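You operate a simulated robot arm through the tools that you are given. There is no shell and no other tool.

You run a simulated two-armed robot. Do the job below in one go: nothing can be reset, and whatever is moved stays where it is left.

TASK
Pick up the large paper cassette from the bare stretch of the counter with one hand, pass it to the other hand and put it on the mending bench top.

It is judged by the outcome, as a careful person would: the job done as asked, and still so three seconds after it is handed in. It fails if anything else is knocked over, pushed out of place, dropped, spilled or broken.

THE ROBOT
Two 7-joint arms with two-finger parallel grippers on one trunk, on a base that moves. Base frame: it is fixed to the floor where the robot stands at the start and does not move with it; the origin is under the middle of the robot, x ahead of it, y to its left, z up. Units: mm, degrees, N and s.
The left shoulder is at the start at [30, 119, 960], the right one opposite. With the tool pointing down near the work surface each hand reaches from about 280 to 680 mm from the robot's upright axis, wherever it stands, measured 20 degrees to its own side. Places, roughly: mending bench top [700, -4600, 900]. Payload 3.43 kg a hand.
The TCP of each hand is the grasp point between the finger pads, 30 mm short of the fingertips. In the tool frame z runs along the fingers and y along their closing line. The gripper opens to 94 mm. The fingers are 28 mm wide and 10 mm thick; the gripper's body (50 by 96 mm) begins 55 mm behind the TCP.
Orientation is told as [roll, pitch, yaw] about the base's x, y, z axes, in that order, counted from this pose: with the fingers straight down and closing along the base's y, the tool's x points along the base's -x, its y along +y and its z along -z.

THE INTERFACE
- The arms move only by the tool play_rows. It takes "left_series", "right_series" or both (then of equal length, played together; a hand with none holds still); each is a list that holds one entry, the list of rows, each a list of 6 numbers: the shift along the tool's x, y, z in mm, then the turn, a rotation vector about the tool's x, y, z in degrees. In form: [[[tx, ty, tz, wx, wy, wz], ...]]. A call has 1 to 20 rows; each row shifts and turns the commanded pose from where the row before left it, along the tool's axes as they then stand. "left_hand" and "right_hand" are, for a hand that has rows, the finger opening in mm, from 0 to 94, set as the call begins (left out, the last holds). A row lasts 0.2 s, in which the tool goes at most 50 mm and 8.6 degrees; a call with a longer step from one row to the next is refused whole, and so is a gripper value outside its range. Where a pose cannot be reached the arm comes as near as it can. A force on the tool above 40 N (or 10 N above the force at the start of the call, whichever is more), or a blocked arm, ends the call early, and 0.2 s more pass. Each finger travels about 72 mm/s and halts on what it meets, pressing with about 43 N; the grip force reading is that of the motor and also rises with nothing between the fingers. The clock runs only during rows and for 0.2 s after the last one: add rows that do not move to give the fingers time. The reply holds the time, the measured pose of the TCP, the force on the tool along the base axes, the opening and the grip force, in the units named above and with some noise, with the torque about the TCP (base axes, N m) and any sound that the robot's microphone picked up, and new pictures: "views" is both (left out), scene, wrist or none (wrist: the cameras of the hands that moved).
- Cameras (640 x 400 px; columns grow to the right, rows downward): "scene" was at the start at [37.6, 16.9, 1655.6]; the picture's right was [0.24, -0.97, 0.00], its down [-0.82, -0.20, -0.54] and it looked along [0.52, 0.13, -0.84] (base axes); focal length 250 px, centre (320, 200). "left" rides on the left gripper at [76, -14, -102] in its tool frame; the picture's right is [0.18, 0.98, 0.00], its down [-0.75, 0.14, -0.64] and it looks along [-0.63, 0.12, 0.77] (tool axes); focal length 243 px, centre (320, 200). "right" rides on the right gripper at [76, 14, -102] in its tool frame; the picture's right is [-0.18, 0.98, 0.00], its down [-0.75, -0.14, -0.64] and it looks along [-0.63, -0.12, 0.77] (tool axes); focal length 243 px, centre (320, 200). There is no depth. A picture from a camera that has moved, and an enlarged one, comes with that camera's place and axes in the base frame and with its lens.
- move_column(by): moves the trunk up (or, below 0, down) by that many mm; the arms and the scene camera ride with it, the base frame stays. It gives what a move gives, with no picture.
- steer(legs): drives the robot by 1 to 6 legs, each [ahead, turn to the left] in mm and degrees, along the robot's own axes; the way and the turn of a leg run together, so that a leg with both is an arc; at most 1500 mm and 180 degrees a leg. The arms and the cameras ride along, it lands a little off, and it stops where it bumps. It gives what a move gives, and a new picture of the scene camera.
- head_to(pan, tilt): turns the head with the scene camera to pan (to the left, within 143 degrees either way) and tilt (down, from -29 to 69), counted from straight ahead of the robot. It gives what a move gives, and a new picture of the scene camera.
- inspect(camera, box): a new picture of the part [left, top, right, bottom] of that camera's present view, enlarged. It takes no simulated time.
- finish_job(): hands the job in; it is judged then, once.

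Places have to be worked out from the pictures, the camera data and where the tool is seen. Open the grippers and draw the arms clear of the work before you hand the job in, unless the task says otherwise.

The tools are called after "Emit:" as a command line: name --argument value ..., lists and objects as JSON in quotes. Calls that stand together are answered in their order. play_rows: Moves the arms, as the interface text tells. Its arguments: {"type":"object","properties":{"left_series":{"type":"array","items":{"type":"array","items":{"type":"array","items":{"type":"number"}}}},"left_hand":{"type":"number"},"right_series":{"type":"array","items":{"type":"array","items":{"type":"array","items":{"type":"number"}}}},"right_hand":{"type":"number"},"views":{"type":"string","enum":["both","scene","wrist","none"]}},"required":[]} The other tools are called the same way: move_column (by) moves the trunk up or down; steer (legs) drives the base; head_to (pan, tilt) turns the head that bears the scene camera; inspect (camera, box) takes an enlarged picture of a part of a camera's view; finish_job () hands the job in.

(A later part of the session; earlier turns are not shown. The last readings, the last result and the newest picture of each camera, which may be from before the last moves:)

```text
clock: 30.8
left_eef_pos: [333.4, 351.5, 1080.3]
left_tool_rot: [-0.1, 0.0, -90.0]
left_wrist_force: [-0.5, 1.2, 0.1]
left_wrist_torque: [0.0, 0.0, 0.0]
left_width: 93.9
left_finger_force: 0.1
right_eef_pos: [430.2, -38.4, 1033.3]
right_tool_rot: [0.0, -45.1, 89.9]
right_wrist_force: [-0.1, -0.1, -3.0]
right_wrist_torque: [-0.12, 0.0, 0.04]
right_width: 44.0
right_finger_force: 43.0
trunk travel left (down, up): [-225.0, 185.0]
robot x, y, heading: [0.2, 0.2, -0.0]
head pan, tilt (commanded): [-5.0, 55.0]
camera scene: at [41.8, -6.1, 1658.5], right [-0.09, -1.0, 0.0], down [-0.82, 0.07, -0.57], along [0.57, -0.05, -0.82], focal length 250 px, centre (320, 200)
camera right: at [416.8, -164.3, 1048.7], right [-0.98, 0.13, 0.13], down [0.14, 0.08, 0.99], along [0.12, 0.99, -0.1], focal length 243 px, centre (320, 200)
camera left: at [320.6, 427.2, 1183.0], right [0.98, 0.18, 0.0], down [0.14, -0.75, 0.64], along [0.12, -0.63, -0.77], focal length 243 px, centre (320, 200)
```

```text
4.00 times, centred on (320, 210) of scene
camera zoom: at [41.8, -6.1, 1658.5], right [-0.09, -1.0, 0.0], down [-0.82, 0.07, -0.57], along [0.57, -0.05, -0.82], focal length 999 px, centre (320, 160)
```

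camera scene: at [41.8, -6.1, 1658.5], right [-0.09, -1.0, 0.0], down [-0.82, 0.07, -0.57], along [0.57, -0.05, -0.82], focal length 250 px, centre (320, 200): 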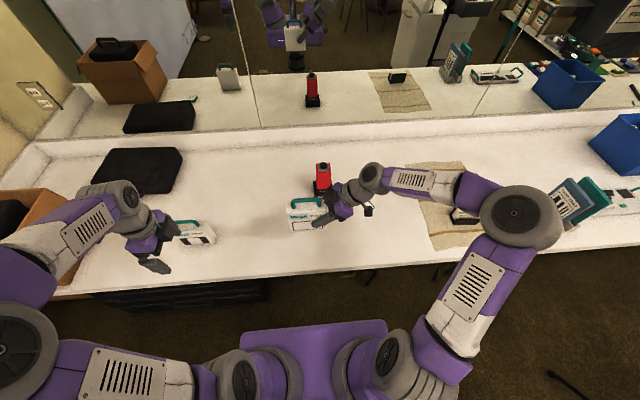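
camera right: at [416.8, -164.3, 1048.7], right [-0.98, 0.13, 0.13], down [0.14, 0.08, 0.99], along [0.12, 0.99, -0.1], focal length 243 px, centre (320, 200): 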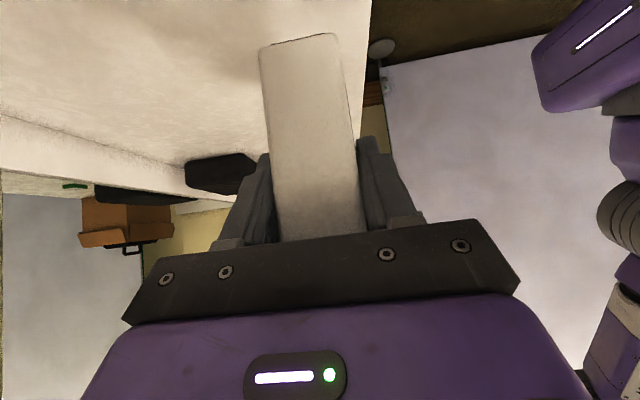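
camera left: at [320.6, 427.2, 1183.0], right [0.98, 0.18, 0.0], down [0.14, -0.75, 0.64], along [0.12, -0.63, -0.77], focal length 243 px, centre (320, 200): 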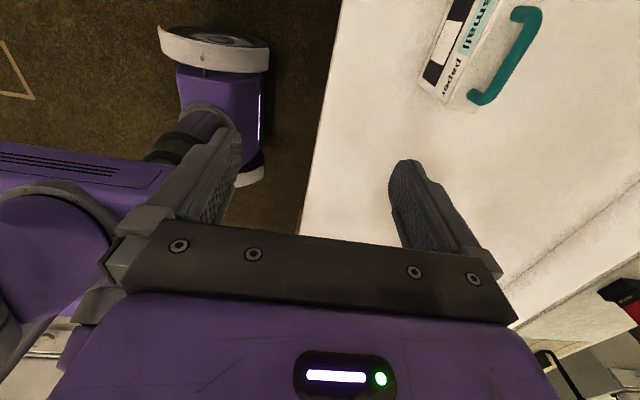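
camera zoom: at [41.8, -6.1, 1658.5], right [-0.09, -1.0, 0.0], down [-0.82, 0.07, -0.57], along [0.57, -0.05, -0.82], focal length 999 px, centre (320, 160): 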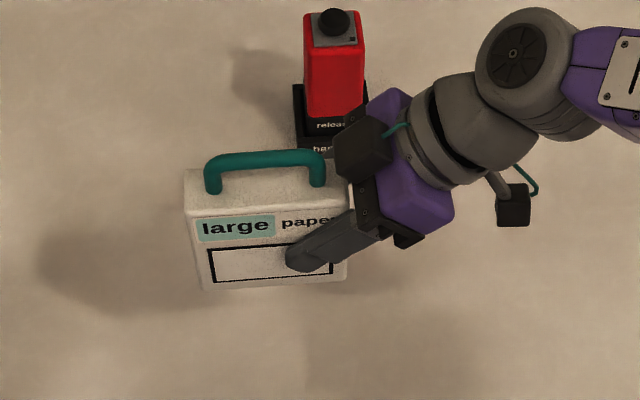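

Base half-width is ~260 mm (wheels), so the tripod gap is out; I'll take the kiosk side later. Now I bring the left hand above the cassette's left-of-centre portion at a safe height.

Emit:
play_rows --left_series '[[[0, 0, -34, 0, 0, 0], [0, 0, -34, 0, 0, 0], [0, 0, -34, 0, 0, 0], [-33.5, 9.7, 0, 0, 0, 0], [-33.5, 9.7, 0, 0, 0, 0], [-33.5, 9.7, 0, 0, 0, 0], [-33.5, 9.7, 0, 0, 0, 0], [-33.5, 9.7, 0, 0, 0, 0], [-33.5, 9.7, 0, 0, 0, 0], [-33.5, 9.7, 0, 0, 0, 0], [-33.5, 9.7, 0, 0, 0, 0], [-33.5, 9.7, 0, 0, 0, 0], [-33.5, 9.7, 0, 0, 0, 0], [0, 0, 0, 0, 0, 0]]]' --left_hand 94 --views "both"

```text
clock: 33.8
left_eef_pos: [431.1, 14.9, 1181.7]
left_tool_rot: [0.0, 0.0, -90.1]
left_wrist_force: [-0.7, 0.4, 1.1]
left_wrist_torque: [0.02, 0.01, 0.0]
left_width: 94.0
left_finger_force: 0.0
right_eef_pos: [430.0, -39.0, 1032.2]
right_tool_rot: [0.0, -45.0, 90.0]
right_wrist_force: [-0.6, -0.1, -3.9]
right_wrist_torque: [-0.12, -0.03, 0.04]
right_width: 44.1
right_finger_force: 42.7
trunk travel left (down, up): [-225.0, 185.0]
robot x, y, heading: [0.3, -0.8, 0.2]
head pan, tilt (commanded): [-5.0, 55.0]
camera scene: at [41.7, -5.4, 1658.5], right [-0.09, -1.0, 0.0], down [-0.82, 0.07, -0.57], along [0.57, -0.05, -0.82], focal length 250 px, centre (320, 200)
camera left: at [417.1, 91.3, 1284.8], right [0.98, 0.18, 0.0], down [0.14, -0.75, 0.64], along [0.12, -0.63, -0.77], focal length 243 px, centre (320, 200)
```

scene: 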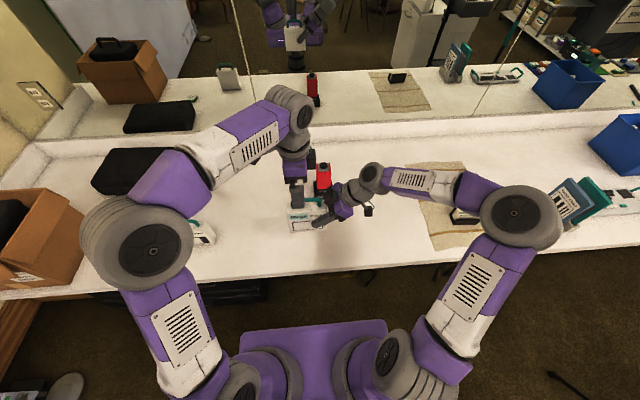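
left: 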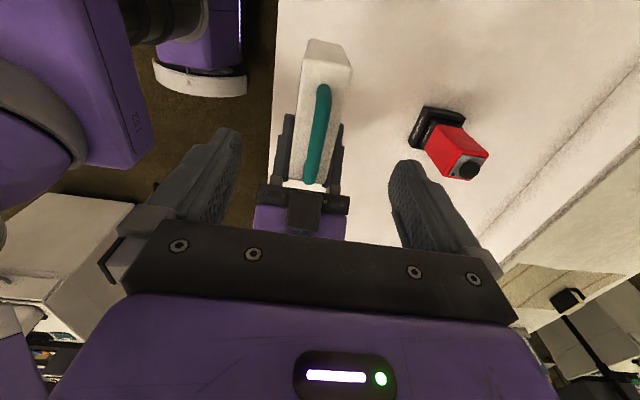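

The cassette sits nicely between the open left fingers. I zoom in to check the clearance to the right hand's upper block before descending.

Emit:
inspect --camera "left" --box '[220, 20, 420, 250]'

Emit:
inspect --camera "scene" --box '[250, 80, 400, 250]'

Emit:
inspect --camera "right" --box '[160, 0, 480, 260]'

```text
1.74 times, centred on (320, 135) of left
camera zoom: at [417.1, 91.3, 1284.8], right [0.98, 0.18, 0.0], down [0.14, -0.75, 0.64], along [0.12, -0.63, -0.77], focal length 422 px, centre (320, 313)
```

zoom: 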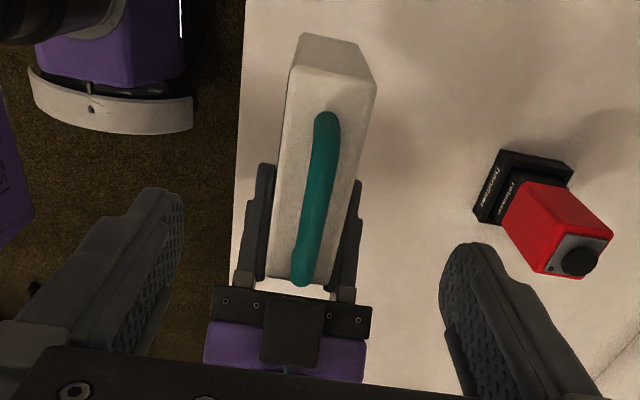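

```text
2.35 times, centred on (325, 165) of scene
camera zoom: at [41.7, -5.4, 1658.5], right [-0.09, -1.0, 0.0], down [-0.82, 0.07, -0.57], along [0.57, -0.05, -0.82], focal length 588 px, centre (308, 282)
```

zoom: 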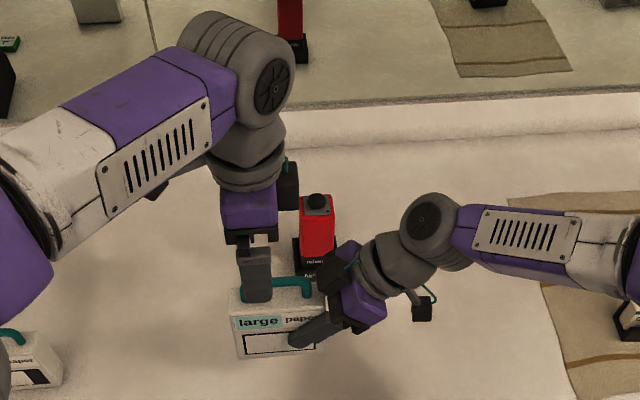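

```text
1.54 times, centred on (320, 130) of right
camera zoom: at [416.9, -163.8, 1048.7], right [-0.98, 0.13, 0.13], down [0.14, 0.08, 0.99], along [0.12, 0.99, -0.1], focal length 373 px, centre (320, 308)
```

zoom: 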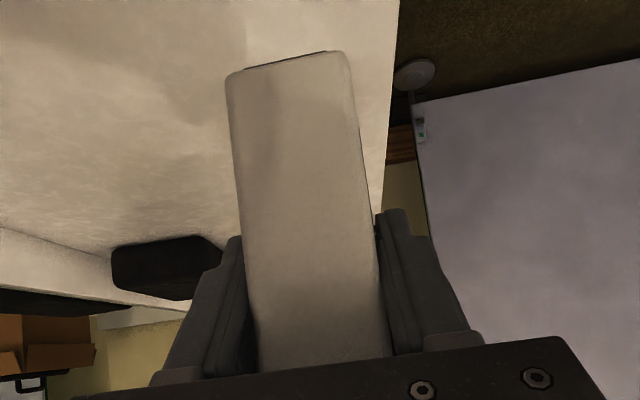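

Clearance to the right hand's block looks like ~20–25 mm with the left TCP at y ≈ 22. I descend the left hand so its fingers straddle the cassette top (TCP z ≈ 1063, palm just clear of the handle).

Emit:
play_rows --left_series '[[[1.8, -0.1, 14.8, 0, 0, 0], [1.8, -0.1, 14.8, 0, 0, 0], [1.8, -0.1, 14.8, 0, 0, 0], [1.6, -0.1, 14.8, 0, 0, 0], [0, 0, 14.8, 0, 0, 0], [0, 0, 14.8, 0, 0, 0], [0, 0, 12, 0, 0, 0], [0, 0, 10, 0, 0, 0], [0, 0, 0, 0, 0, 0]]]' --left_hand 94 --views "both"

Emit:
inspect --camera "scene" --box '[250, 130, 400, 250]'

```text
clock: 35.8
left_eef_pos: [430.1, 23.9, 1070.4]
left_tool_rot: [0.0, -0.1, -90.0]
left_wrist_force: [0.7, -0.4, 0.7]
left_wrist_torque: [0.01, 0.02, 0.01]
left_width: 93.9
left_finger_force: 0.1
right_eef_pos: [428.7, -38.7, 1032.0]
right_tool_rot: [-0.1, -45.1, 89.9]
right_wrist_force: [-0.1, -0.2, -3.0]
right_wrist_torque: [-0.14, 0.0, 0.0]
right_width: 44.2
right_finger_force: 43.2
trunk travel left (down, up): [-225.0, 185.0]
robot x, y, heading: [2.0, -0.8, -0.3]
head pan, tilt (commanded): [-5.0, 55.0]
camera scene: at [42.1, -6.2, 1658.5], right [-0.09, -1.0, 0.0], down [-0.82, 0.07, -0.57], along [0.57, -0.05, -0.82], focal length 250 px, centre (320, 200)
camera left: at [416.9, 98.3, 1173.7], right [0.98, 0.18, 0.0], down [0.14, -0.75, 0.64], along [0.12, -0.63, -0.77], focal length 243 px, centre (320, 200)
```

scene: 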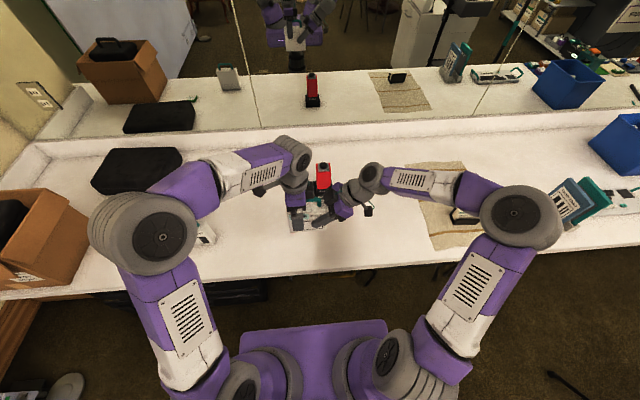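
left: 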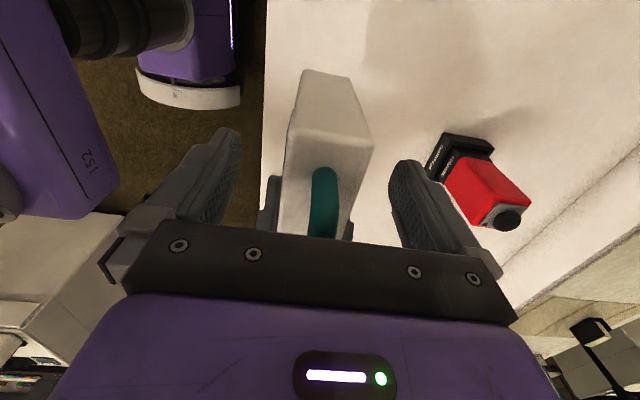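

```text
3.33 times, centred on (325, 190) of scene
camera zoom: at [42.1, -6.2, 1658.5], right [-0.09, -1.0, 0.0], down [-0.82, 0.07, -0.57], along [0.57, -0.05, -0.82], focal length 833 px, centre (303, 233)
```

zoom: 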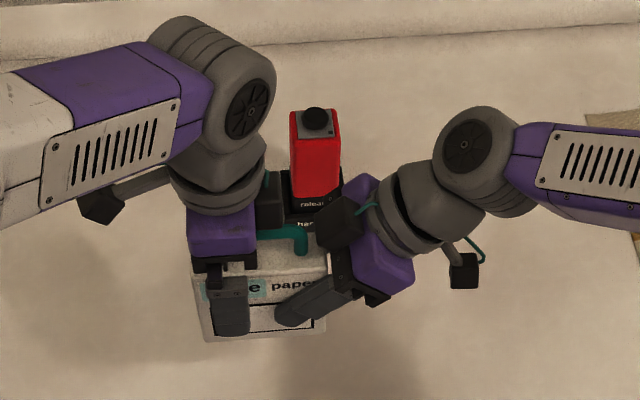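

Left fingers straddle with a clear gap to the right block. I lower 6 mm more and close the left hand gently while the right keeps holding.

Emit:
play_rows --left_series '[[[0, 0, 3, 0, 0, 0], [0, 0, 3, 0, 0, 0], [0, 0, 0, 0, 0, 0]]]' --left_hand 94 --views "none"

Emit:
play_rows --left_series '[[[0, 0, 0, 0, 0, 0], [0, 0, 0, 0, 0, 0], [0, 0, 0, 0, 0, 0], [0, 0, 0, 0, 0, 0], [0, 0, 0, 0, 0, 0]]]' --left_hand 20 --views "both"

```text
clock: 36.6
left_eef_pos: [430.6, 23.2, 1065.8]
left_tool_rot: [0.0, -0.1, -90.0]
left_wrist_force: [0.9, 0.9, -0.4]
left_wrist_torque: [-0.01, -0.01, 0.02]
left_width: 93.9
left_finger_force: 0.0
right_eef_pos: [430.3, -39.1, 1031.4]
right_tool_rot: [0.1, -45.0, 90.0]
right_wrist_force: [0.2, 0.1, -4.0]
right_wrist_torque: [-0.08, -0.01, -0.02]
right_width: 44.2
right_finger_force: 43.5
trunk travel left (down, up): [-225.0, 185.0]
robot x, y, heading: [0.0, -1.8, -0.1]
head pan, tilt (commanded): [-5.0, 55.0]
```

```text
clock: 37.8
left_eef_pos: [430.5, 24.2, 1065.6]
left_tool_rot: [0.0, 0.1, -89.9]
left_wrist_force: [0.0, 1.1, 0.1]
left_wrist_torque: [-0.01, -0.01, -0.02]
left_width: 44.2
left_finger_force: 43.1
right_eef_pos: [429.8, -38.2, 1030.3]
right_tool_rot: [0.1, -45.1, 90.0]
right_wrist_force: [0.2, -0.8, -2.8]
right_wrist_torque: [-0.01, 0.02, 0.02]
right_width: 43.8
right_finger_force: 43.4
trunk travel left (down, up): [-225.0, 185.0]
robot x, y, heading: [1.7, 2.8, 0.4]
head pan, tilt (commanded): [-5.0, 55.0]
camera scene: at [42.2, -6.2, 1658.5], right [-0.09, -1.0, 0.0], down [-0.82, 0.07, -0.57], along [0.57, -0.05, -0.82], focal length 250 px, centre (320, 200)
camera left: at [417.0, 98.7, 1167.8], right [0.98, 0.18, 0.0], down [0.14, -0.75, 0.64], along [0.12, -0.63, -0.77], focal length 243 px, centre (320, 200)
```

scene: 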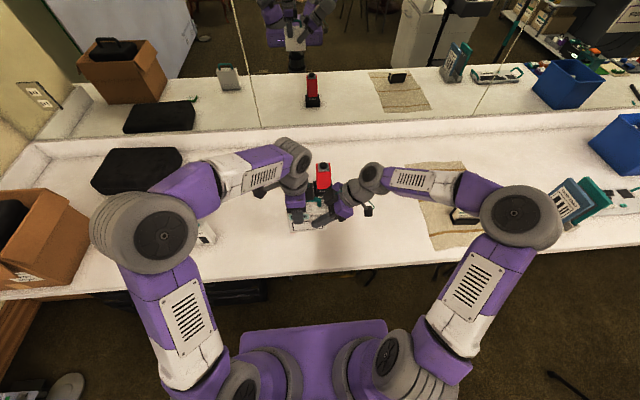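
left: 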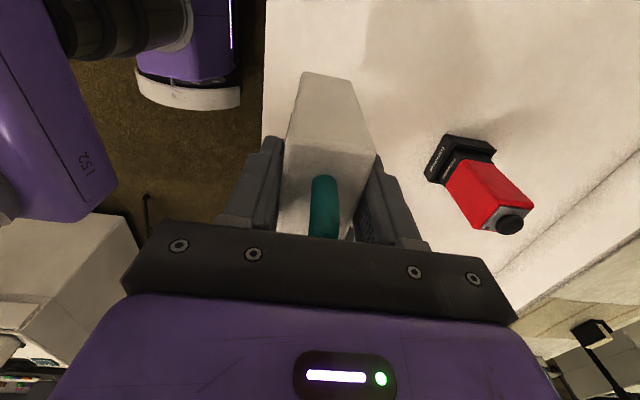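

Both hands hold it (44 mm each). Now the right hand opens while the left holds.

Emit:
play_rows --right_series '[[[0, 0, 0, 0, 0, 0], [0, 0, 0, 0, 0, 0], [0, 0, 0, 0, 0, 0], [0, 0, 0, 0, 0, 0], [0, 0, 0, 0, 0, 0]]]' --right_hand 94 --views "both"

```text
clock: 39.0
left_eef_pos: [429.5, 23.3, 1065.2]
left_tool_rot: [0.1, -0.1, -89.9]
left_wrist_force: [-0.7, 0.3, -0.3]
left_wrist_torque: [0.1, 0.0, 0.01]
left_width: 44.1
left_finger_force: 43.4
right_eef_pos: [428.9, -39.3, 1031.7]
right_tool_rot: [0.0, -45.0, 90.0]
right_wrist_force: [0.4, 0.5, -0.7]
right_wrist_torque: [0.01, 0.0, 0.0]
right_width: 93.9
right_finger_force: 0.1
trunk travel left (down, up): [-225.0, 185.0]
robot x, y, heading: [3.3, 0.0, 0.1]
head pan, tilt (commanded): [-5.0, 55.0]
camera scene: at [42.2, -6.2, 1658.5], right [-0.09, -1.0, 0.0], down [-0.82, 0.07, -0.57], along [0.57, -0.05, -0.82], focal length 250 px, centre (320, 200)
camera right: at [417.2, -164.3, 1048.5], right [-0.98, 0.13, 0.13], down [0.14, 0.08, 0.99], along [0.12, 0.99, -0.1], focal length 243 px, centre (320, 200)
```

scene: 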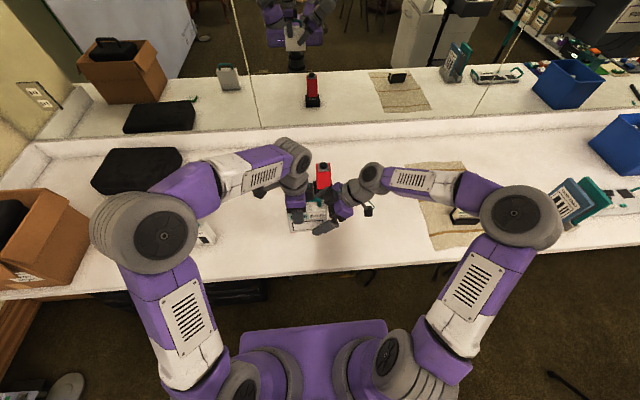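
right: 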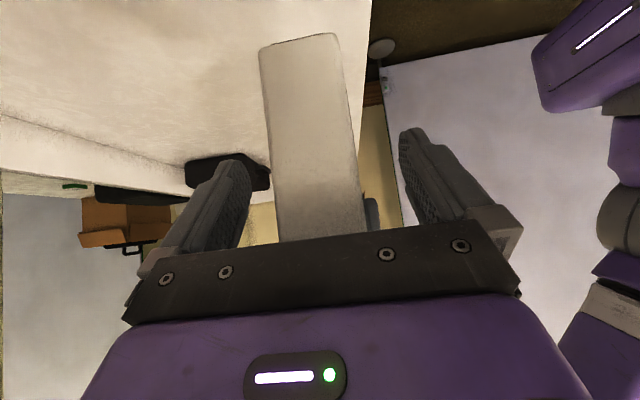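

The right hand has opened. I draw it back along its finger line, away from the cassette.

Emit:
play_rows --right_series '[[[0, 0, -10, 0, 0, 0], [0, 0, -15, 0, 0, 0], [0, 0, -20, 0, 0, 0], [0, 0, -25, 0, 0, 0], [0, 0, -30, 0, 0, 0], [0, 0, -30, 0, 0, 0], [0, 0, 0, 0, 0, 0]]]' --right_hand 94 --views "both"

Emit:
inspect --camera "scene" --box '[250, 130, 410, 250]'

```text
clock: 40.6
left_eef_pos: [430.0, 23.7, 1065.6]
left_tool_rot: [0.0, 0.1, -90.0]
left_wrist_force: [0.8, -0.2, 0.3]
left_wrist_torque: [0.04, -0.02, -0.02]
left_width: 44.6
left_finger_force: 43.3
right_eef_pos: [430.5, -131.8, 1122.8]
right_tool_rot: [0.0, -45.0, 90.0]
right_wrist_force: [-0.3, 0.0, -0.2]
right_wrist_torque: [-0.05, 0.01, -0.01]
right_width: 94.0
right_finger_force: 0.0
trunk travel left (down, up): [-225.0, 185.0]
robot x, y, heading: [0.2, -3.5, -0.1]
head pan, tilt (commanded): [-5.0, 55.0]
camera scene: at [42.4, -6.1, 1658.5], right [-0.09, -1.0, 0.0], down [-0.82, 0.07, -0.57], along [0.57, -0.05, -0.82], focal length 250 px, centre (320, 200)
camera right: at [417.5, -257.3, 1140.3], right [-0.98, 0.13, 0.13], down [0.14, 0.08, 0.99], along [0.12, 0.99, -0.1], focal length 243 px, centre (320, 200)
```

scene: 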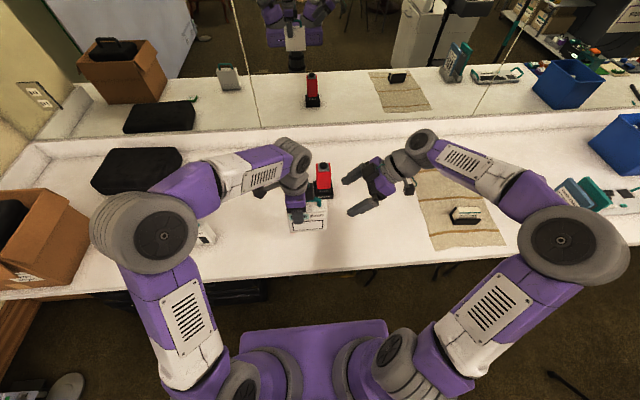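
right: 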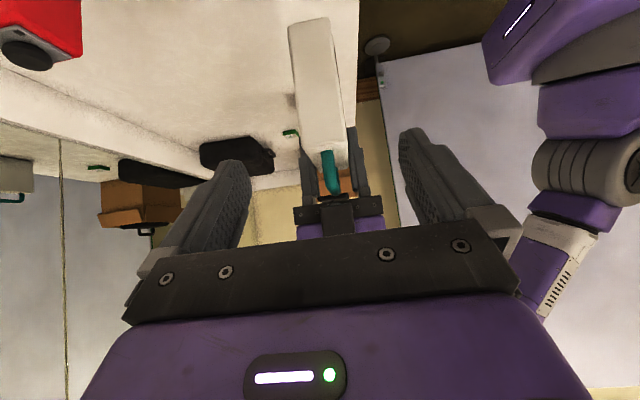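

```text
3.33 times, centred on (330, 190) of scene
camera zoom: at [42.4, -6.1, 1658.5], right [-0.09, -1.0, 0.0], down [-0.82, 0.07, -0.57], along [0.57, -0.05, -0.82], focal length 833 px, centre (287, 233)
```

zoom: 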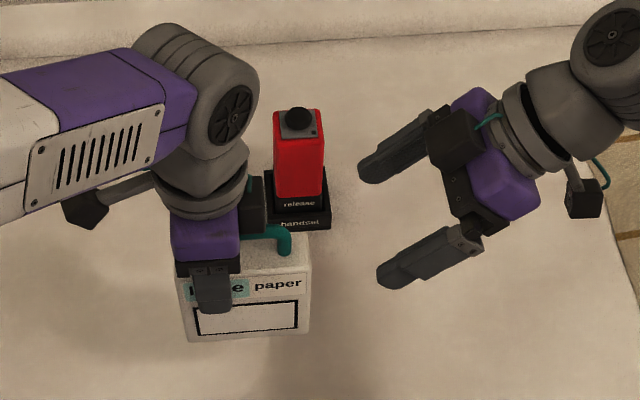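

The handover worked: the left hand alone holds the cassette. I straighten the right hand (untilt) and shift it slightly right so its elbow comes in, before backing away from the counter.

Emit:
play_rows --right_series '[[[0, 0, -10, 0, 7.5, 0], [0, 0, -10, 0, 7.5, 0], [0, 0, -10, 0, 7.5, 0], [0, 0, 0, 0, 7.5, 0], [0, 0, 0, 0, 7.5, 0], [0, 0, 0, 0, 7.5, 0], [10, 0, 0, 0, 0, 0], [10, 0, 0, 0, 0, 0], [0, 0, 0, 0, 0, 0]]]' --right_hand 40 --views "both"

```text
clock: 42.6
left_eef_pos: [431.7, 24.2, 1065.1]
left_tool_rot: [0.0, 0.0, -90.1]
left_wrist_force: [0.1, 0.1, 0.6]
left_wrist_torque: [0.11, -0.03, -0.01]
left_width: 44.3
left_finger_force: 43.0
right_eef_pos: [429.9, -169.5, 1147.3]
right_tool_rot: [0.0, 0.0, 89.9]
right_wrist_force: [0.3, -1.0, 0.6]
right_wrist_torque: [0.03, 0.04, 0.0]
right_width: 40.1
right_finger_force: 0.0
trunk travel left (down, up): [-225.0, 185.0]
robot x, y, heading: [0.4, -1.1, 0.0]
head pan, tilt (commanded): [-5.0, 55.0]
camera scene: at [42.2, -6.2, 1658.5], right [-0.09, -1.0, 0.0], down [-0.82, 0.07, -0.57], along [0.57, -0.05, -0.82], focal length 250 px, centre (320, 200)
camera right: at [417.0, -245.1, 1247.8], right [-0.98, 0.18, 0.0], down [0.14, 0.75, 0.64], along [0.12, 0.63, -0.77], focal length 243 px, centre (320, 200)
```

scene: 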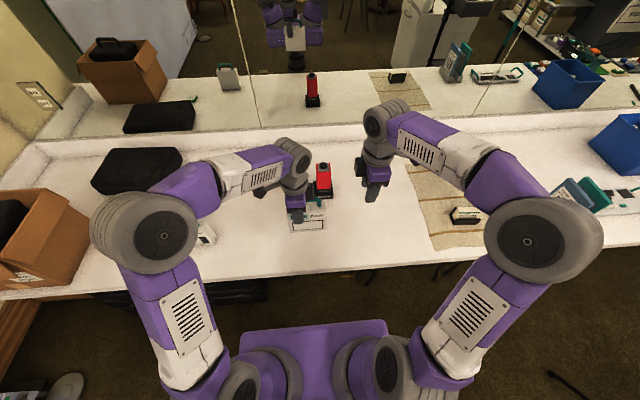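
right: 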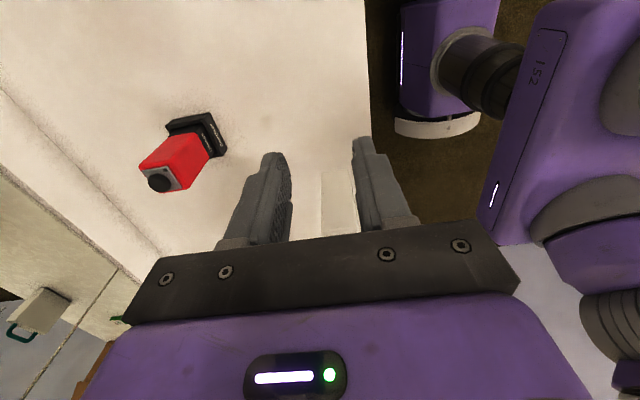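

The left keeps hold and the body's lower part is just a slim column with the chest above ~880. I back straight away from the counter by 600 mm into the open floor and then look at the routes.

Emit:
steer --legs '[[-600, 0]]'

Emit:
head_to --pan -60 --tilt 30

Emit:
head_to --pan -110 --tilt 30

```text
clock: 46.0
left_eef_pos: [-175.7, 23.0, 1066.2]
left_tool_rot: [0.0, 0.0, -90.1]
left_wrist_force: [-0.3, 0.0, 0.8]
left_wrist_torque: [0.07, -0.03, -0.02]
left_width: 44.3
left_finger_force: 43.3
right_eef_pos: [-175.9, -168.8, 1146.4]
right_tool_rot: [0.0, 0.0, 89.9]
right_wrist_force: [-0.4, 0.1, 0.2]
right_wrist_torque: [0.03, -0.03, 0.01]
right_width: 40.1
right_finger_force: 0.2
trunk travel left (down, up): [-225.0, 185.0]
robot x, y, heading: [-606.5, -3.0, -0.2]
head pan, tilt (commanded): [-5.0, 55.0]
camera scene: at [-564.0, -5.9, 1658.5], right [-0.09, -1.0, 0.0], down [-0.82, 0.07, -0.57], along [0.57, -0.05, -0.82], focal length 250 px, centre (320, 200)
```

scene: 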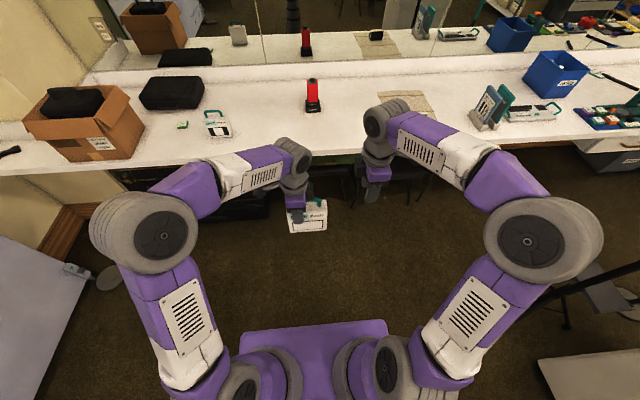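

```text
clock: 47.3
left_eef_pos: [-176.8, 23.3, 1066.0]
left_tool_rot: [0.0, 0.0, -90.1]
left_wrist_force: [0.3, -0.6, 0.5]
left_wrist_torque: [0.11, 0.01, -0.03]
left_width: 44.1
left_finger_force: 43.2
right_eef_pos: [-176.3, -169.6, 1146.9]
right_tool_rot: [0.0, 0.0, 89.9]
right_wrist_force: [1.2, -0.1, -0.2]
right_wrist_torque: [0.02, -0.03, -0.01]
right_width: 40.0
right_finger_force: 0.0
trunk travel left (down, up): [-225.0, 185.0]
robot x, y, heading: [-604.6, 1.9, -0.3]
head pan, tilt (commanded): [-60.0, 30.0]
camera scene: at [-590.0, -77.9, 1694.5], right [-0.87, -0.5, 0.0], down [-0.25, 0.43, -0.87], along [0.43, -0.75, -0.5], focal length 250 px, centre (320, 200)
```

scene: 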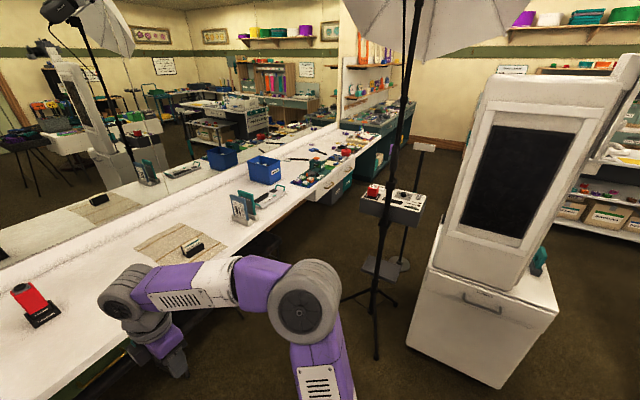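

```text
clock: 48.5
left_eef_pos: [-175.6, 22.3, 1064.9]
left_tool_rot: [0.1, -0.1, -90.0]
left_wrist_force: [-0.3, 0.5, -0.1]
left_wrist_torque: [0.05, -0.01, -0.03]
left_width: 44.1
left_finger_force: 43.7
right_eef_pos: [-176.4, -169.1, 1146.1]
right_tool_rot: [0.0, 0.0, 89.8]
right_wrist_force: [-0.8, -0.7, -0.3]
right_wrist_torque: [-0.02, -0.01, -0.02]
right_width: 39.9
right_finger_force: 0.0
trunk travel left (down, up): [-225.0, 185.0]
robot x, y, heading: [-605.9, 1.6, -0.3]
head pan, tilt (commanded): [-110.0, 30.0]
camera scene: at [-666.2, -84.5, 1694.6], right [-0.94, 0.34, 0.0], down [0.17, 0.47, -0.87], along [-0.3, -0.81, -0.5], focal length 250 px, centre (320, 200)
```

scene: 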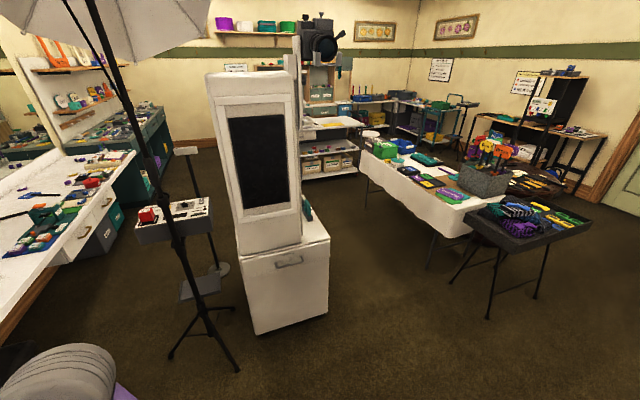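

The gap between kiosk (right edge x ≈ -1200) and the white table (left edge x ≈ -2180) is nearly 1 m, so I take that route. I back up further to about x = -1750 (floor behind is clear) and turn right toward -y.

Emit:
steer --legs '[[-1144, 0], [0, -90]]'

Emit:
head_to --pan 0 --tilt 30

```text
clock: 58.1
left_eef_pos: [-1719.1, -432.4, 1065.9]
left_tool_rot: [0.0, 0.1, -179.8]
left_wrist_force: [-0.6, 0.0, -0.8]
left_wrist_torque: [-0.01, -0.09, -0.02]
left_width: 44.3
left_finger_force: 43.4
right_eef_pos: [-1911.9, -434.7, 1147.0]
right_tool_rot: [0.1, 0.0, 0.2]
right_wrist_force: [0.4, 0.7, -0.1]
right_wrist_torque: [0.0, -0.01, -0.02]
right_width: 40.0
right_finger_force: 0.0
trunk travel left (down, up): [-225.0, 185.0]
robot x, y, heading: [-1741.2, -2.5, -89.9]
head pan, tilt (commanded): [-110.0, 30.0]
camera scene: at [-1829.5, 57.5, 1694.6], right [0.34, 0.94, 0.0], down [0.47, -0.17, -0.87], along [-0.81, 0.29, -0.5], focal length 250 px, centre (320, 200)
```

scene: 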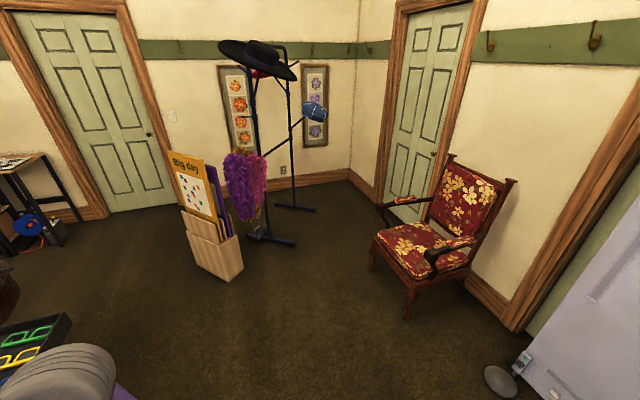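

```text
clock: 60.0
left_eef_pos: [-1719.8, -433.1, 1064.4]
left_tool_rot: [0.0, 0.0, -179.8]
left_wrist_force: [-0.1, -0.5, 0.4]
left_wrist_torque: [0.0, -0.09, 0.0]
left_width: 44.1
left_finger_force: 43.1
right_eef_pos: [-1910.8, -433.5, 1146.0]
right_tool_rot: [0.0, 0.0, 0.2]
right_wrist_force: [0.6, 0.6, 0.5]
right_wrist_torque: [-0.01, 0.0, -0.02]
right_width: 40.2
right_finger_force: 0.0
trunk travel left (down, up): [-225.0, 185.0]
robot x, y, heading: [-1741.6, -3.9, -90.1]
head pan, tilt (commanded): [0.0, 30.0]
camera scene: at [-1743.9, -63.5, 1694.5], right [-1.0, 0.0, 0.0], down [0.0, 0.5, -0.87], along [0.0, -0.87, -0.5], focal length 250 px, centre (320, 200)
```

scene: 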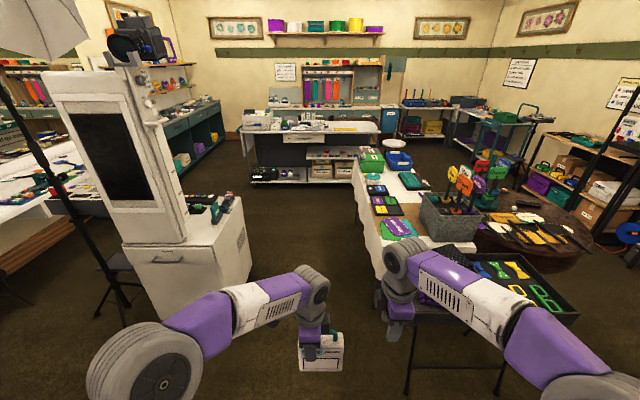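

Facing -y: kiosk's right side is at x ≈ -1110 and the table edge at x ≈ -2060, so I aim for the lane centre x ≈ -1610. I drive a slight S and then ahead, checking midway.

Emit:
steer --legs '[[0, 8.3], [900, 0], [0, -8.3]]'

```text
clock: 66.0
left_eef_pos: [-1584.5, -1327.3, 1065.1]
left_tool_rot: [0.0, 0.0, -179.7]
left_wrist_force: [-0.1, 0.8, -0.2]
left_wrist_torque: [0.0, -0.07, 0.0]
left_width: 44.1
left_finger_force: 42.9
right_eef_pos: [-1776.2, -1328.4, 1146.6]
right_tool_rot: [0.0, 0.0, 0.2]
right_wrist_force: [0.0, -0.3, -0.5]
right_wrist_torque: [0.03, -0.02, 0.02]
right_width: 40.0
right_finger_force: 0.0
trunk travel left (down, up): [-225.0, 185.0]
robot x, y, heading: [-1608.3, -895.8, -89.6]
head pan, tilt (commanded): [0.0, 30.0]
camera scene: at [-1609.7, -958.0, 1694.6], right [-1.0, -0.01, 0.0], down [0.0, 0.5, -0.87], along [0.0, -0.87, -0.5], focal length 250 px, centre (320, 200)
```

scene: 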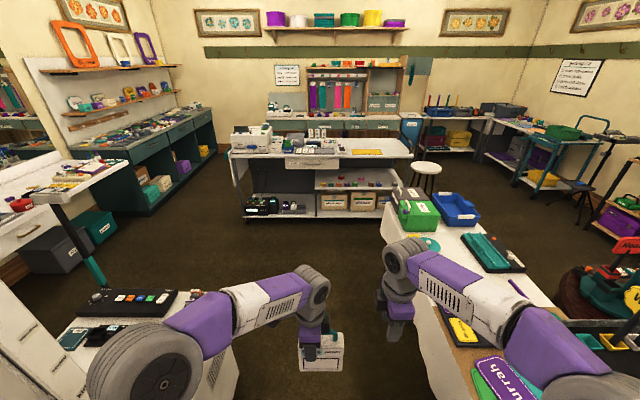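

The space behind the kiosk is open up to the white-topped island at y ≈ -3540. I continue ahead to y ≈ -2600, then turn left to face +x.

Emit:
steer --legs '[[1500, 0], [200, 0], [0, 89.6]]'

```text
clock: 78.4
left_eef_pos: [-1156.8, -2562.7, 1065.8]
left_tool_rot: [0.0, 0.0, -89.1]
left_wrist_force: [0.5, 0.2, 1.0]
left_wrist_torque: [0.1, -0.01, -0.01]
left_width: 44.2
left_finger_force: 43.3
right_eef_pos: [-1154.6, -2755.2, 1146.8]
right_tool_rot: [0.0, 0.1, 90.9]
right_wrist_force: [0.6, 0.1, 0.0]
right_wrist_torque: [0.03, -0.01, 0.0]
right_width: 39.6
right_finger_force: 0.2
trunk travel left (down, up): [-225.0, 185.0]
robot x, y, heading: [-1588.4, -2591.9, 0.6]
head pan, tilt (commanded): [0.0, 30.0]
camera scene: at [-1526.6, -2590.8, 1694.5], right [0.02, -1.0, 0.0], down [-0.5, -0.01, -0.87], along [0.87, 0.01, -0.5], focal length 250 px, centre (320, 200)
```

scene: 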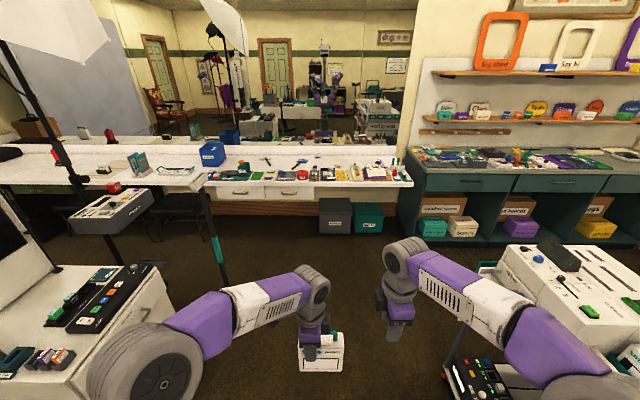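

Lane is clear: a slim post near (-360, -1970) on the left and the island's top at y ≈ -3370 on the right. I drive ahead to x ≈ -150 and turn right to face the bench lane.

Emit:
steer --legs '[[1440, -0.6], [0, -90]]'

Emit:
head_to --pan 30 --tilt 25

```text
clock: 89.4
left_eef_pos: [-128.0, -3008.6, 1066.0]
left_tool_rot: [-0.1, 0.1, -179.6]
left_wrist_force: [0.1, 1.3, 0.5]
left_wrist_torque: [0.03, -0.08, 0.01]
left_width: 43.9
left_finger_force: 42.9
right_eef_pos: [-319.1, -3009.6, 1145.6]
right_tool_rot: [0.0, 0.0, 0.2]
right_wrist_force: [0.7, -0.4, -0.5]
right_wrist_torque: [-0.03, -0.02, -0.01]
right_width: 40.1
right_finger_force: 0.0
trunk travel left (down, up): [-225.0, 185.0]
robot x, y, heading: [-153.1, -2579.4, -89.7]
head pan, tilt (commanded): [0.0, 30.0]
camera scene: at [-151.9, -2638.4, 1694.6], right [-1.0, -0.01, 0.0], down [0.0, 0.5, -0.87], along [0.01, -0.87, -0.5], focal length 250 px, centre (320, 200)
```

scene: 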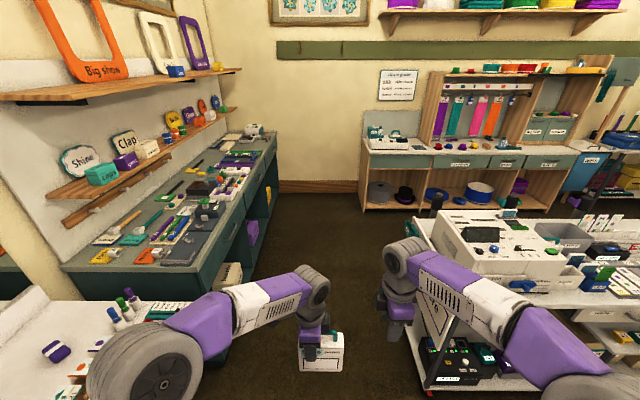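

```text
clock: 90.3
left_eef_pos: [-127.1, -3007.3, 1064.2]
left_tool_rot: [-0.1, 0.0, -179.7]
left_wrist_force: [-0.3, 1.2, 0.0]
left_wrist_torque: [0.02, -0.1, -0.02]
left_width: 43.7
left_finger_force: 43.3
right_eef_pos: [-319.3, -3009.0, 1146.2]
right_tool_rot: [0.0, 0.1, 0.3]
right_wrist_force: [0.4, -0.3, 0.0]
right_wrist_torque: [0.04, 0.04, 0.0]
right_width: 40.1
right_finger_force: 0.1
trunk travel left (down, up): [-225.0, 185.0]
robot x, y, heading: [-156.0, -2574.7, -89.9]
head pan, tilt (commanded): [30.0, 25.0]
camera scene: at [-105.8, -2627.6, 1702.5], right [-0.86, -0.5, 0.0], down [-0.21, 0.37, -0.91], along [0.46, -0.78, -0.42], focal length 250 px, centre (320, 200)
```

scene: 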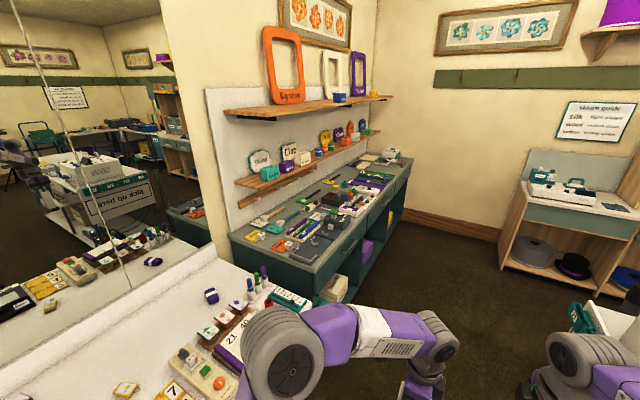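

The bench is ahead on the left, cluttered but with some bare surface. I zoom in to find a free spot.

Emit:
inspect --camera "scene" --box '[220, 140, 420, 280]'

Emit:
head_to --pan 15 --tilt 25

Emit:
inspect --camera "scene" --box '[80, 110, 340, 290]'

```text
2.86 times, centred on (320, 210) of scene
camera zoom: at [-105.8, -2627.6, 1702.5], right [-0.86, -0.5, 0.0], down [-0.21, 0.37, -0.91], along [0.46, -0.78, -0.42], focal length 714 px, centre (320, 171)
```

zoom: 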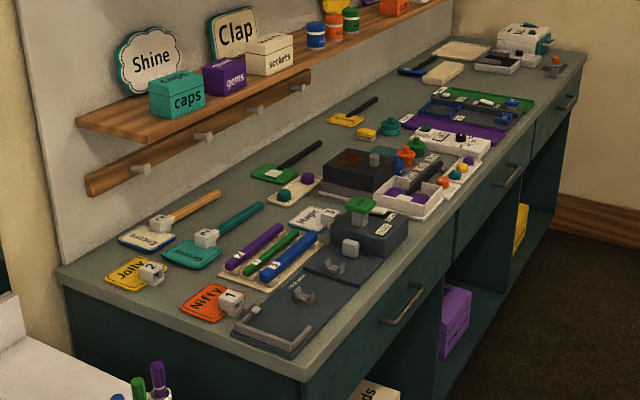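

```text
clock: 91.1
left_eef_pos: [-128.0, -3008.2, 1066.0]
left_tool_rot: [-0.1, 0.0, -179.7]
left_wrist_force: [-0.1, -0.1, -0.4]
left_wrist_torque: [-0.03, -0.07, -0.02]
left_width: 44.1
left_finger_force: 43.1
right_eef_pos: [-318.1, -3009.7, 1146.9]
right_tool_rot: [0.0, 0.0, 0.3]
right_wrist_force: [-0.2, 0.3, 0.0]
right_wrist_torque: [0.02, -0.02, 0.02]
right_width: 39.8
right_finger_force: 0.1
trunk travel left (down, up): [-225.0, 185.0]
robot x, y, heading: [-149.4, -2576.8, -89.7]
head pan, tilt (commanded): [15.0, 25.0]
camera scene: at [-127.8, -2636.8, 1702.5], right [-0.96, -0.27, 0.0], down [-0.11, 0.41, -0.91], along [0.24, -0.87, -0.42], focal length 250 px, centre (320, 200)
```

scene: 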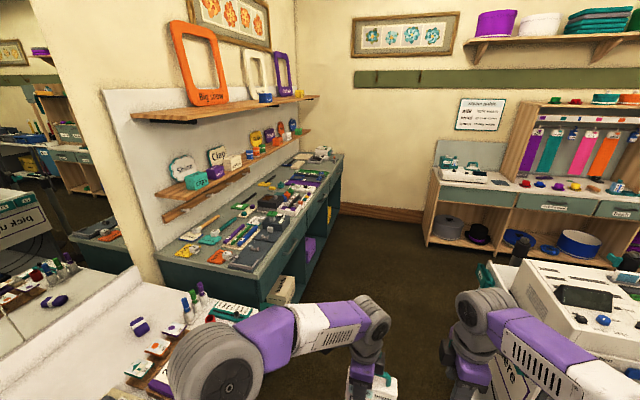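

```text
2.22 times, centred on (210, 200) of scene
camera zoom: at [-127.8, -2636.8, 1702.5], right [-0.96, -0.27, 0.0], down [-0.11, 0.41, -0.91], along [0.24, -0.87, -0.42], focal length 555 px, centre (564, 200)
```

zoom: 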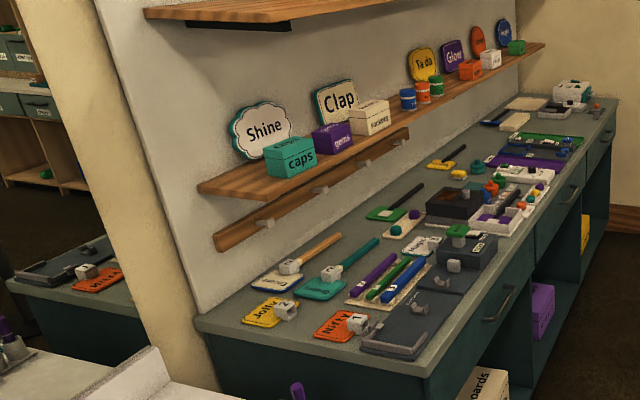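

The bench top (x ≈ 385–1000, y ≈ -3410 to -5600) has a barer area around its middle. I drive along the lane to about y = -4200 and look from there.

Emit:
steer --legs '[[1500, -0.3], [250, 0]]'

Emit:
head_to --pan 75 --tilt 35

```text
clock: 99.8
left_eef_pos: [-112.7, -4726.2, 1065.1]
left_tool_rot: [-0.1, 0.0, -179.6]
left_wrist_force: [-0.4, 0.5, 0.6]
left_wrist_torque: [0.01, -0.06, -0.02]
left_width: 44.5
left_finger_force: 42.9
right_eef_pos: [-306.0, -4727.9, 1146.3]
right_tool_rot: [0.1, 0.0, 0.4]
right_wrist_force: [-0.3, -0.4, -0.1]
right_wrist_torque: [0.01, -0.01, -0.02]
right_width: 40.2
right_finger_force: 0.0
trunk travel left (down, up): [-225.0, 185.0]
robot x, y, heading: [-139.3, -4296.6, -89.7]
head pan, tilt (commanded): [15.0, 25.0]
camera scene: at [-115.4, -4355.6, 1702.5], right [-0.96, -0.27, 0.0], down [-0.11, 0.41, -0.91], along [0.24, -0.87, -0.42], focal length 250 px, centre (320, 200)
```

scene: 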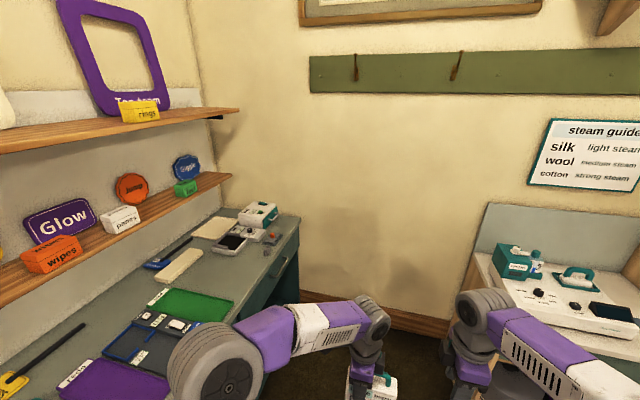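

```text
clock: 101.1
left_eef_pos: [-112.8, -4723.8, 1064.4]
left_tool_rot: [-0.1, 0.0, -179.6]
left_wrist_force: [0.2, -0.3, -0.6]
left_wrist_torque: [0.02, -0.1, 0.0]
left_width: 44.2
left_finger_force: 43.3
right_eef_pos: [-305.0, -4726.3, 1147.0]
right_tool_rot: [0.0, 0.0, 0.4]
right_wrist_force: [-0.8, 0.6, -0.7]
right_wrist_torque: [0.03, 0.06, 0.0]
right_width: 40.0
right_finger_force: 0.1
trunk travel left (down, up): [-225.0, 185.0]
robot x, y, heading: [-141.6, -4297.2, -89.6]
head pan, tilt (commanded): [75.0, 35.0]
camera scene: at [-54.7, -4288.0, 1686.8], right [-0.25, -0.97, 0.0], down [-0.55, 0.14, -0.82], along [0.79, -0.21, -0.57], focal length 250 px, centre (320, 200)
```

scene: 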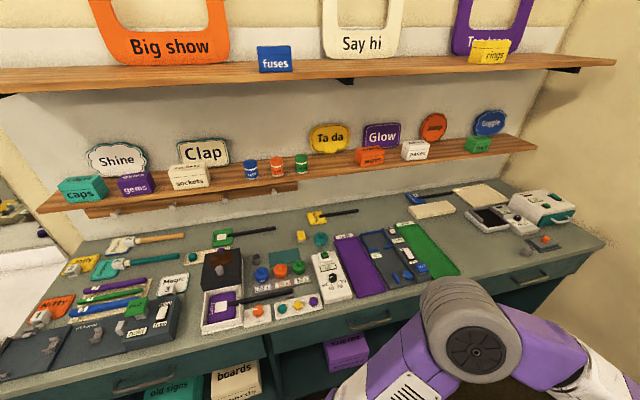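

This gives a good overview; there's bare gray surface right of the green mat. I zoom in on candidate spots.

Emit:
inspect --camera "scene" --box '[370, 170, 610, 320]'

Emit:
inspect --camera "scene" --box '[180, 180, 420, 330]'

```text
2.67 times, centred on (490, 245) of scene
camera zoom: at [-54.7, -4288.0, 1686.8], right [-0.25, -0.97, 0.0], down [-0.55, 0.14, -0.82], along [0.79, -0.21, -0.57], focal length 666 px, centre (-133, 80)
```

zoom: 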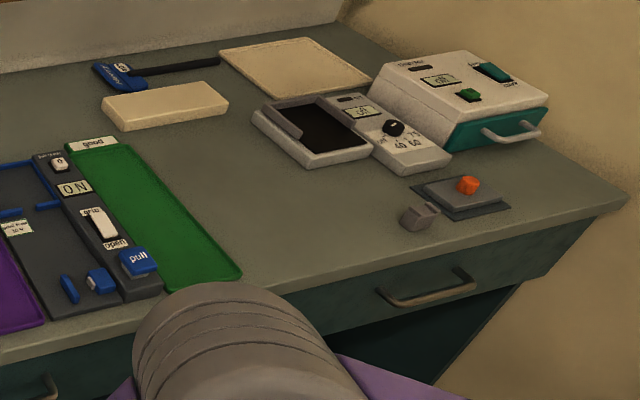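

```text
2.67 times, centred on (300, 255) of scene
camera zoom: at [-54.7, -4288.0, 1686.8], right [-0.25, -0.97, 0.0], down [-0.55, 0.14, -0.82], along [0.79, -0.21, -0.57], focal length 666 px, centre (373, 53)
```

zoom: 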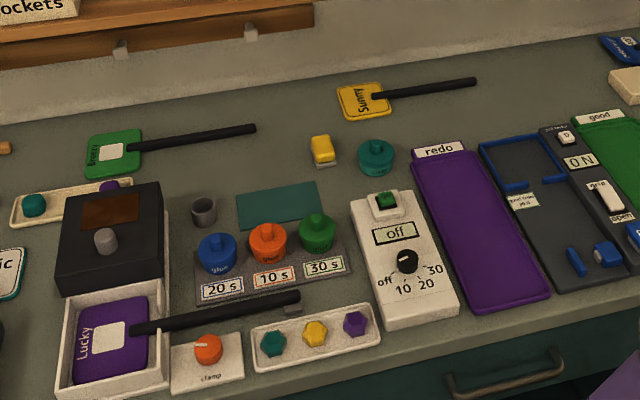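

A clear patch lies at x ≈ 380–750, y ≈ -4990 to -5255; I'll place the cassette around (550, -5120). I raise the trunk a bit, drive on to y ≈ -5120 and turn left to face the bench, still about 500 mm away from it.

Emit:
move_column --by 80

Emit:
steer --legs '[[822, -0.2], [0, 89.9]]'

Emit:
head_to --pan 0 --tilt 50

```text
clock: 102.3
left_eef_pos: [-113.6, -4724.8, 1145.3]
left_tool_rot: [-0.1, 0.0, -179.7]
left_wrist_force: [0.6, 0.2, -3.3]
left_wrist_torque: [0.03, -0.1, 0.0]
left_width: 44.0
left_finger_force: 43.1
right_eef_pos: [-306.1, -4727.1, 1226.5]
right_tool_rot: [0.0, 0.0, 0.5]
right_wrist_force: [0.4, 0.4, -1.7]
right_wrist_torque: [0.03, 0.0, 0.01]
right_width: 39.9
right_finger_force: 0.0
trunk travel left (down, up): [-305.0, 105.0]
robot x, y, heading: [-136.8, -4296.1, -89.6]
head pan, tilt (commanded): [75.0, 35.0]
```

```text
clock: 110.4
left_eef_pos: [295.2, -5089.1, 1145.5]
left_tool_rot: [-0.2, 0.0, -90.2]
left_wrist_force: [-0.3, -0.5, -3.2]
left_wrist_torque: [0.03, -0.02, -0.02]
left_width: 43.9
left_finger_force: 43.5
right_eef_pos: [295.5, -5281.3, 1227.1]
right_tool_rot: [0.0, 0.1, 89.9]
right_wrist_force: [0.1, 0.3, 0.1]
right_wrist_torque: [-0.01, -0.01, 0.0]
right_width: 40.0
right_finger_force: 0.1
trunk travel left (down, up): [-305.0, 105.0]
robot x, y, heading: [-133.9, -5110.5, -0.2]
head pan, tilt (commanded): [75.0, 35.0]
camera scene: at [-141.2, -5026.0, 1766.8], right [0.97, -0.26, 0.0], down [-0.15, -0.55, -0.82], along [0.21, 0.79, -0.57], focal length 250 px, centre (320, 200)
```

scene: 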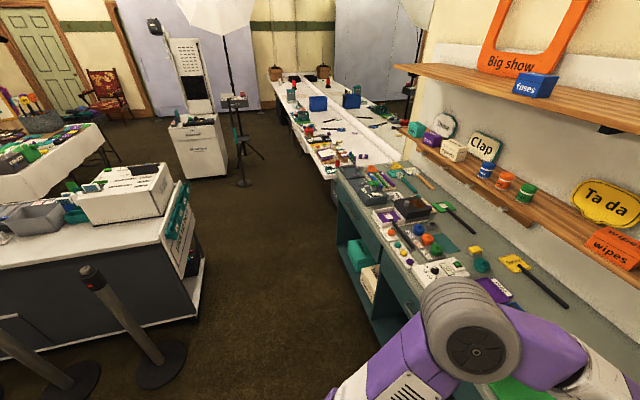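

```text
clock: 111.9
left_eef_pos: [295.1, -5089.0, 1145.2]
left_tool_rot: [-0.1, -0.1, -90.1]
left_wrist_force: [0.7, -0.4, -3.7]
left_wrist_torque: [0.09, 0.0, -0.01]
left_width: 44.0
left_finger_force: 42.7
right_eef_pos: [295.2, -5281.4, 1226.5]
right_tool_rot: [0.0, 0.0, 89.9]
right_wrist_force: [0.3, -0.2, -0.4]
right_wrist_torque: [0.01, -0.02, 0.0]
right_width: 40.0
right_finger_force: 0.1
trunk travel left (down, up): [-305.0, 105.0]
robot x, y, heading: [-134.0, -5111.1, -0.4]
head pan, tilt (commanded): [0.0, 50.0]
camera scene: at [-87.2, -5111.2, 1745.0], right [0.0, -1.0, 0.0], down [-0.77, 0.0, -0.64], along [0.64, 0.0, -0.77], focal length 250 px, centre (320, 200)
```

scene: 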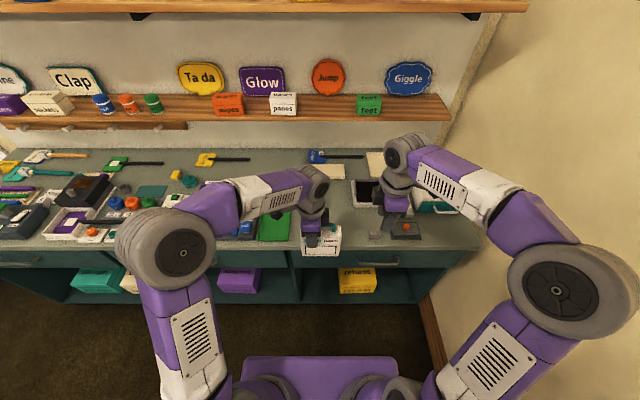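

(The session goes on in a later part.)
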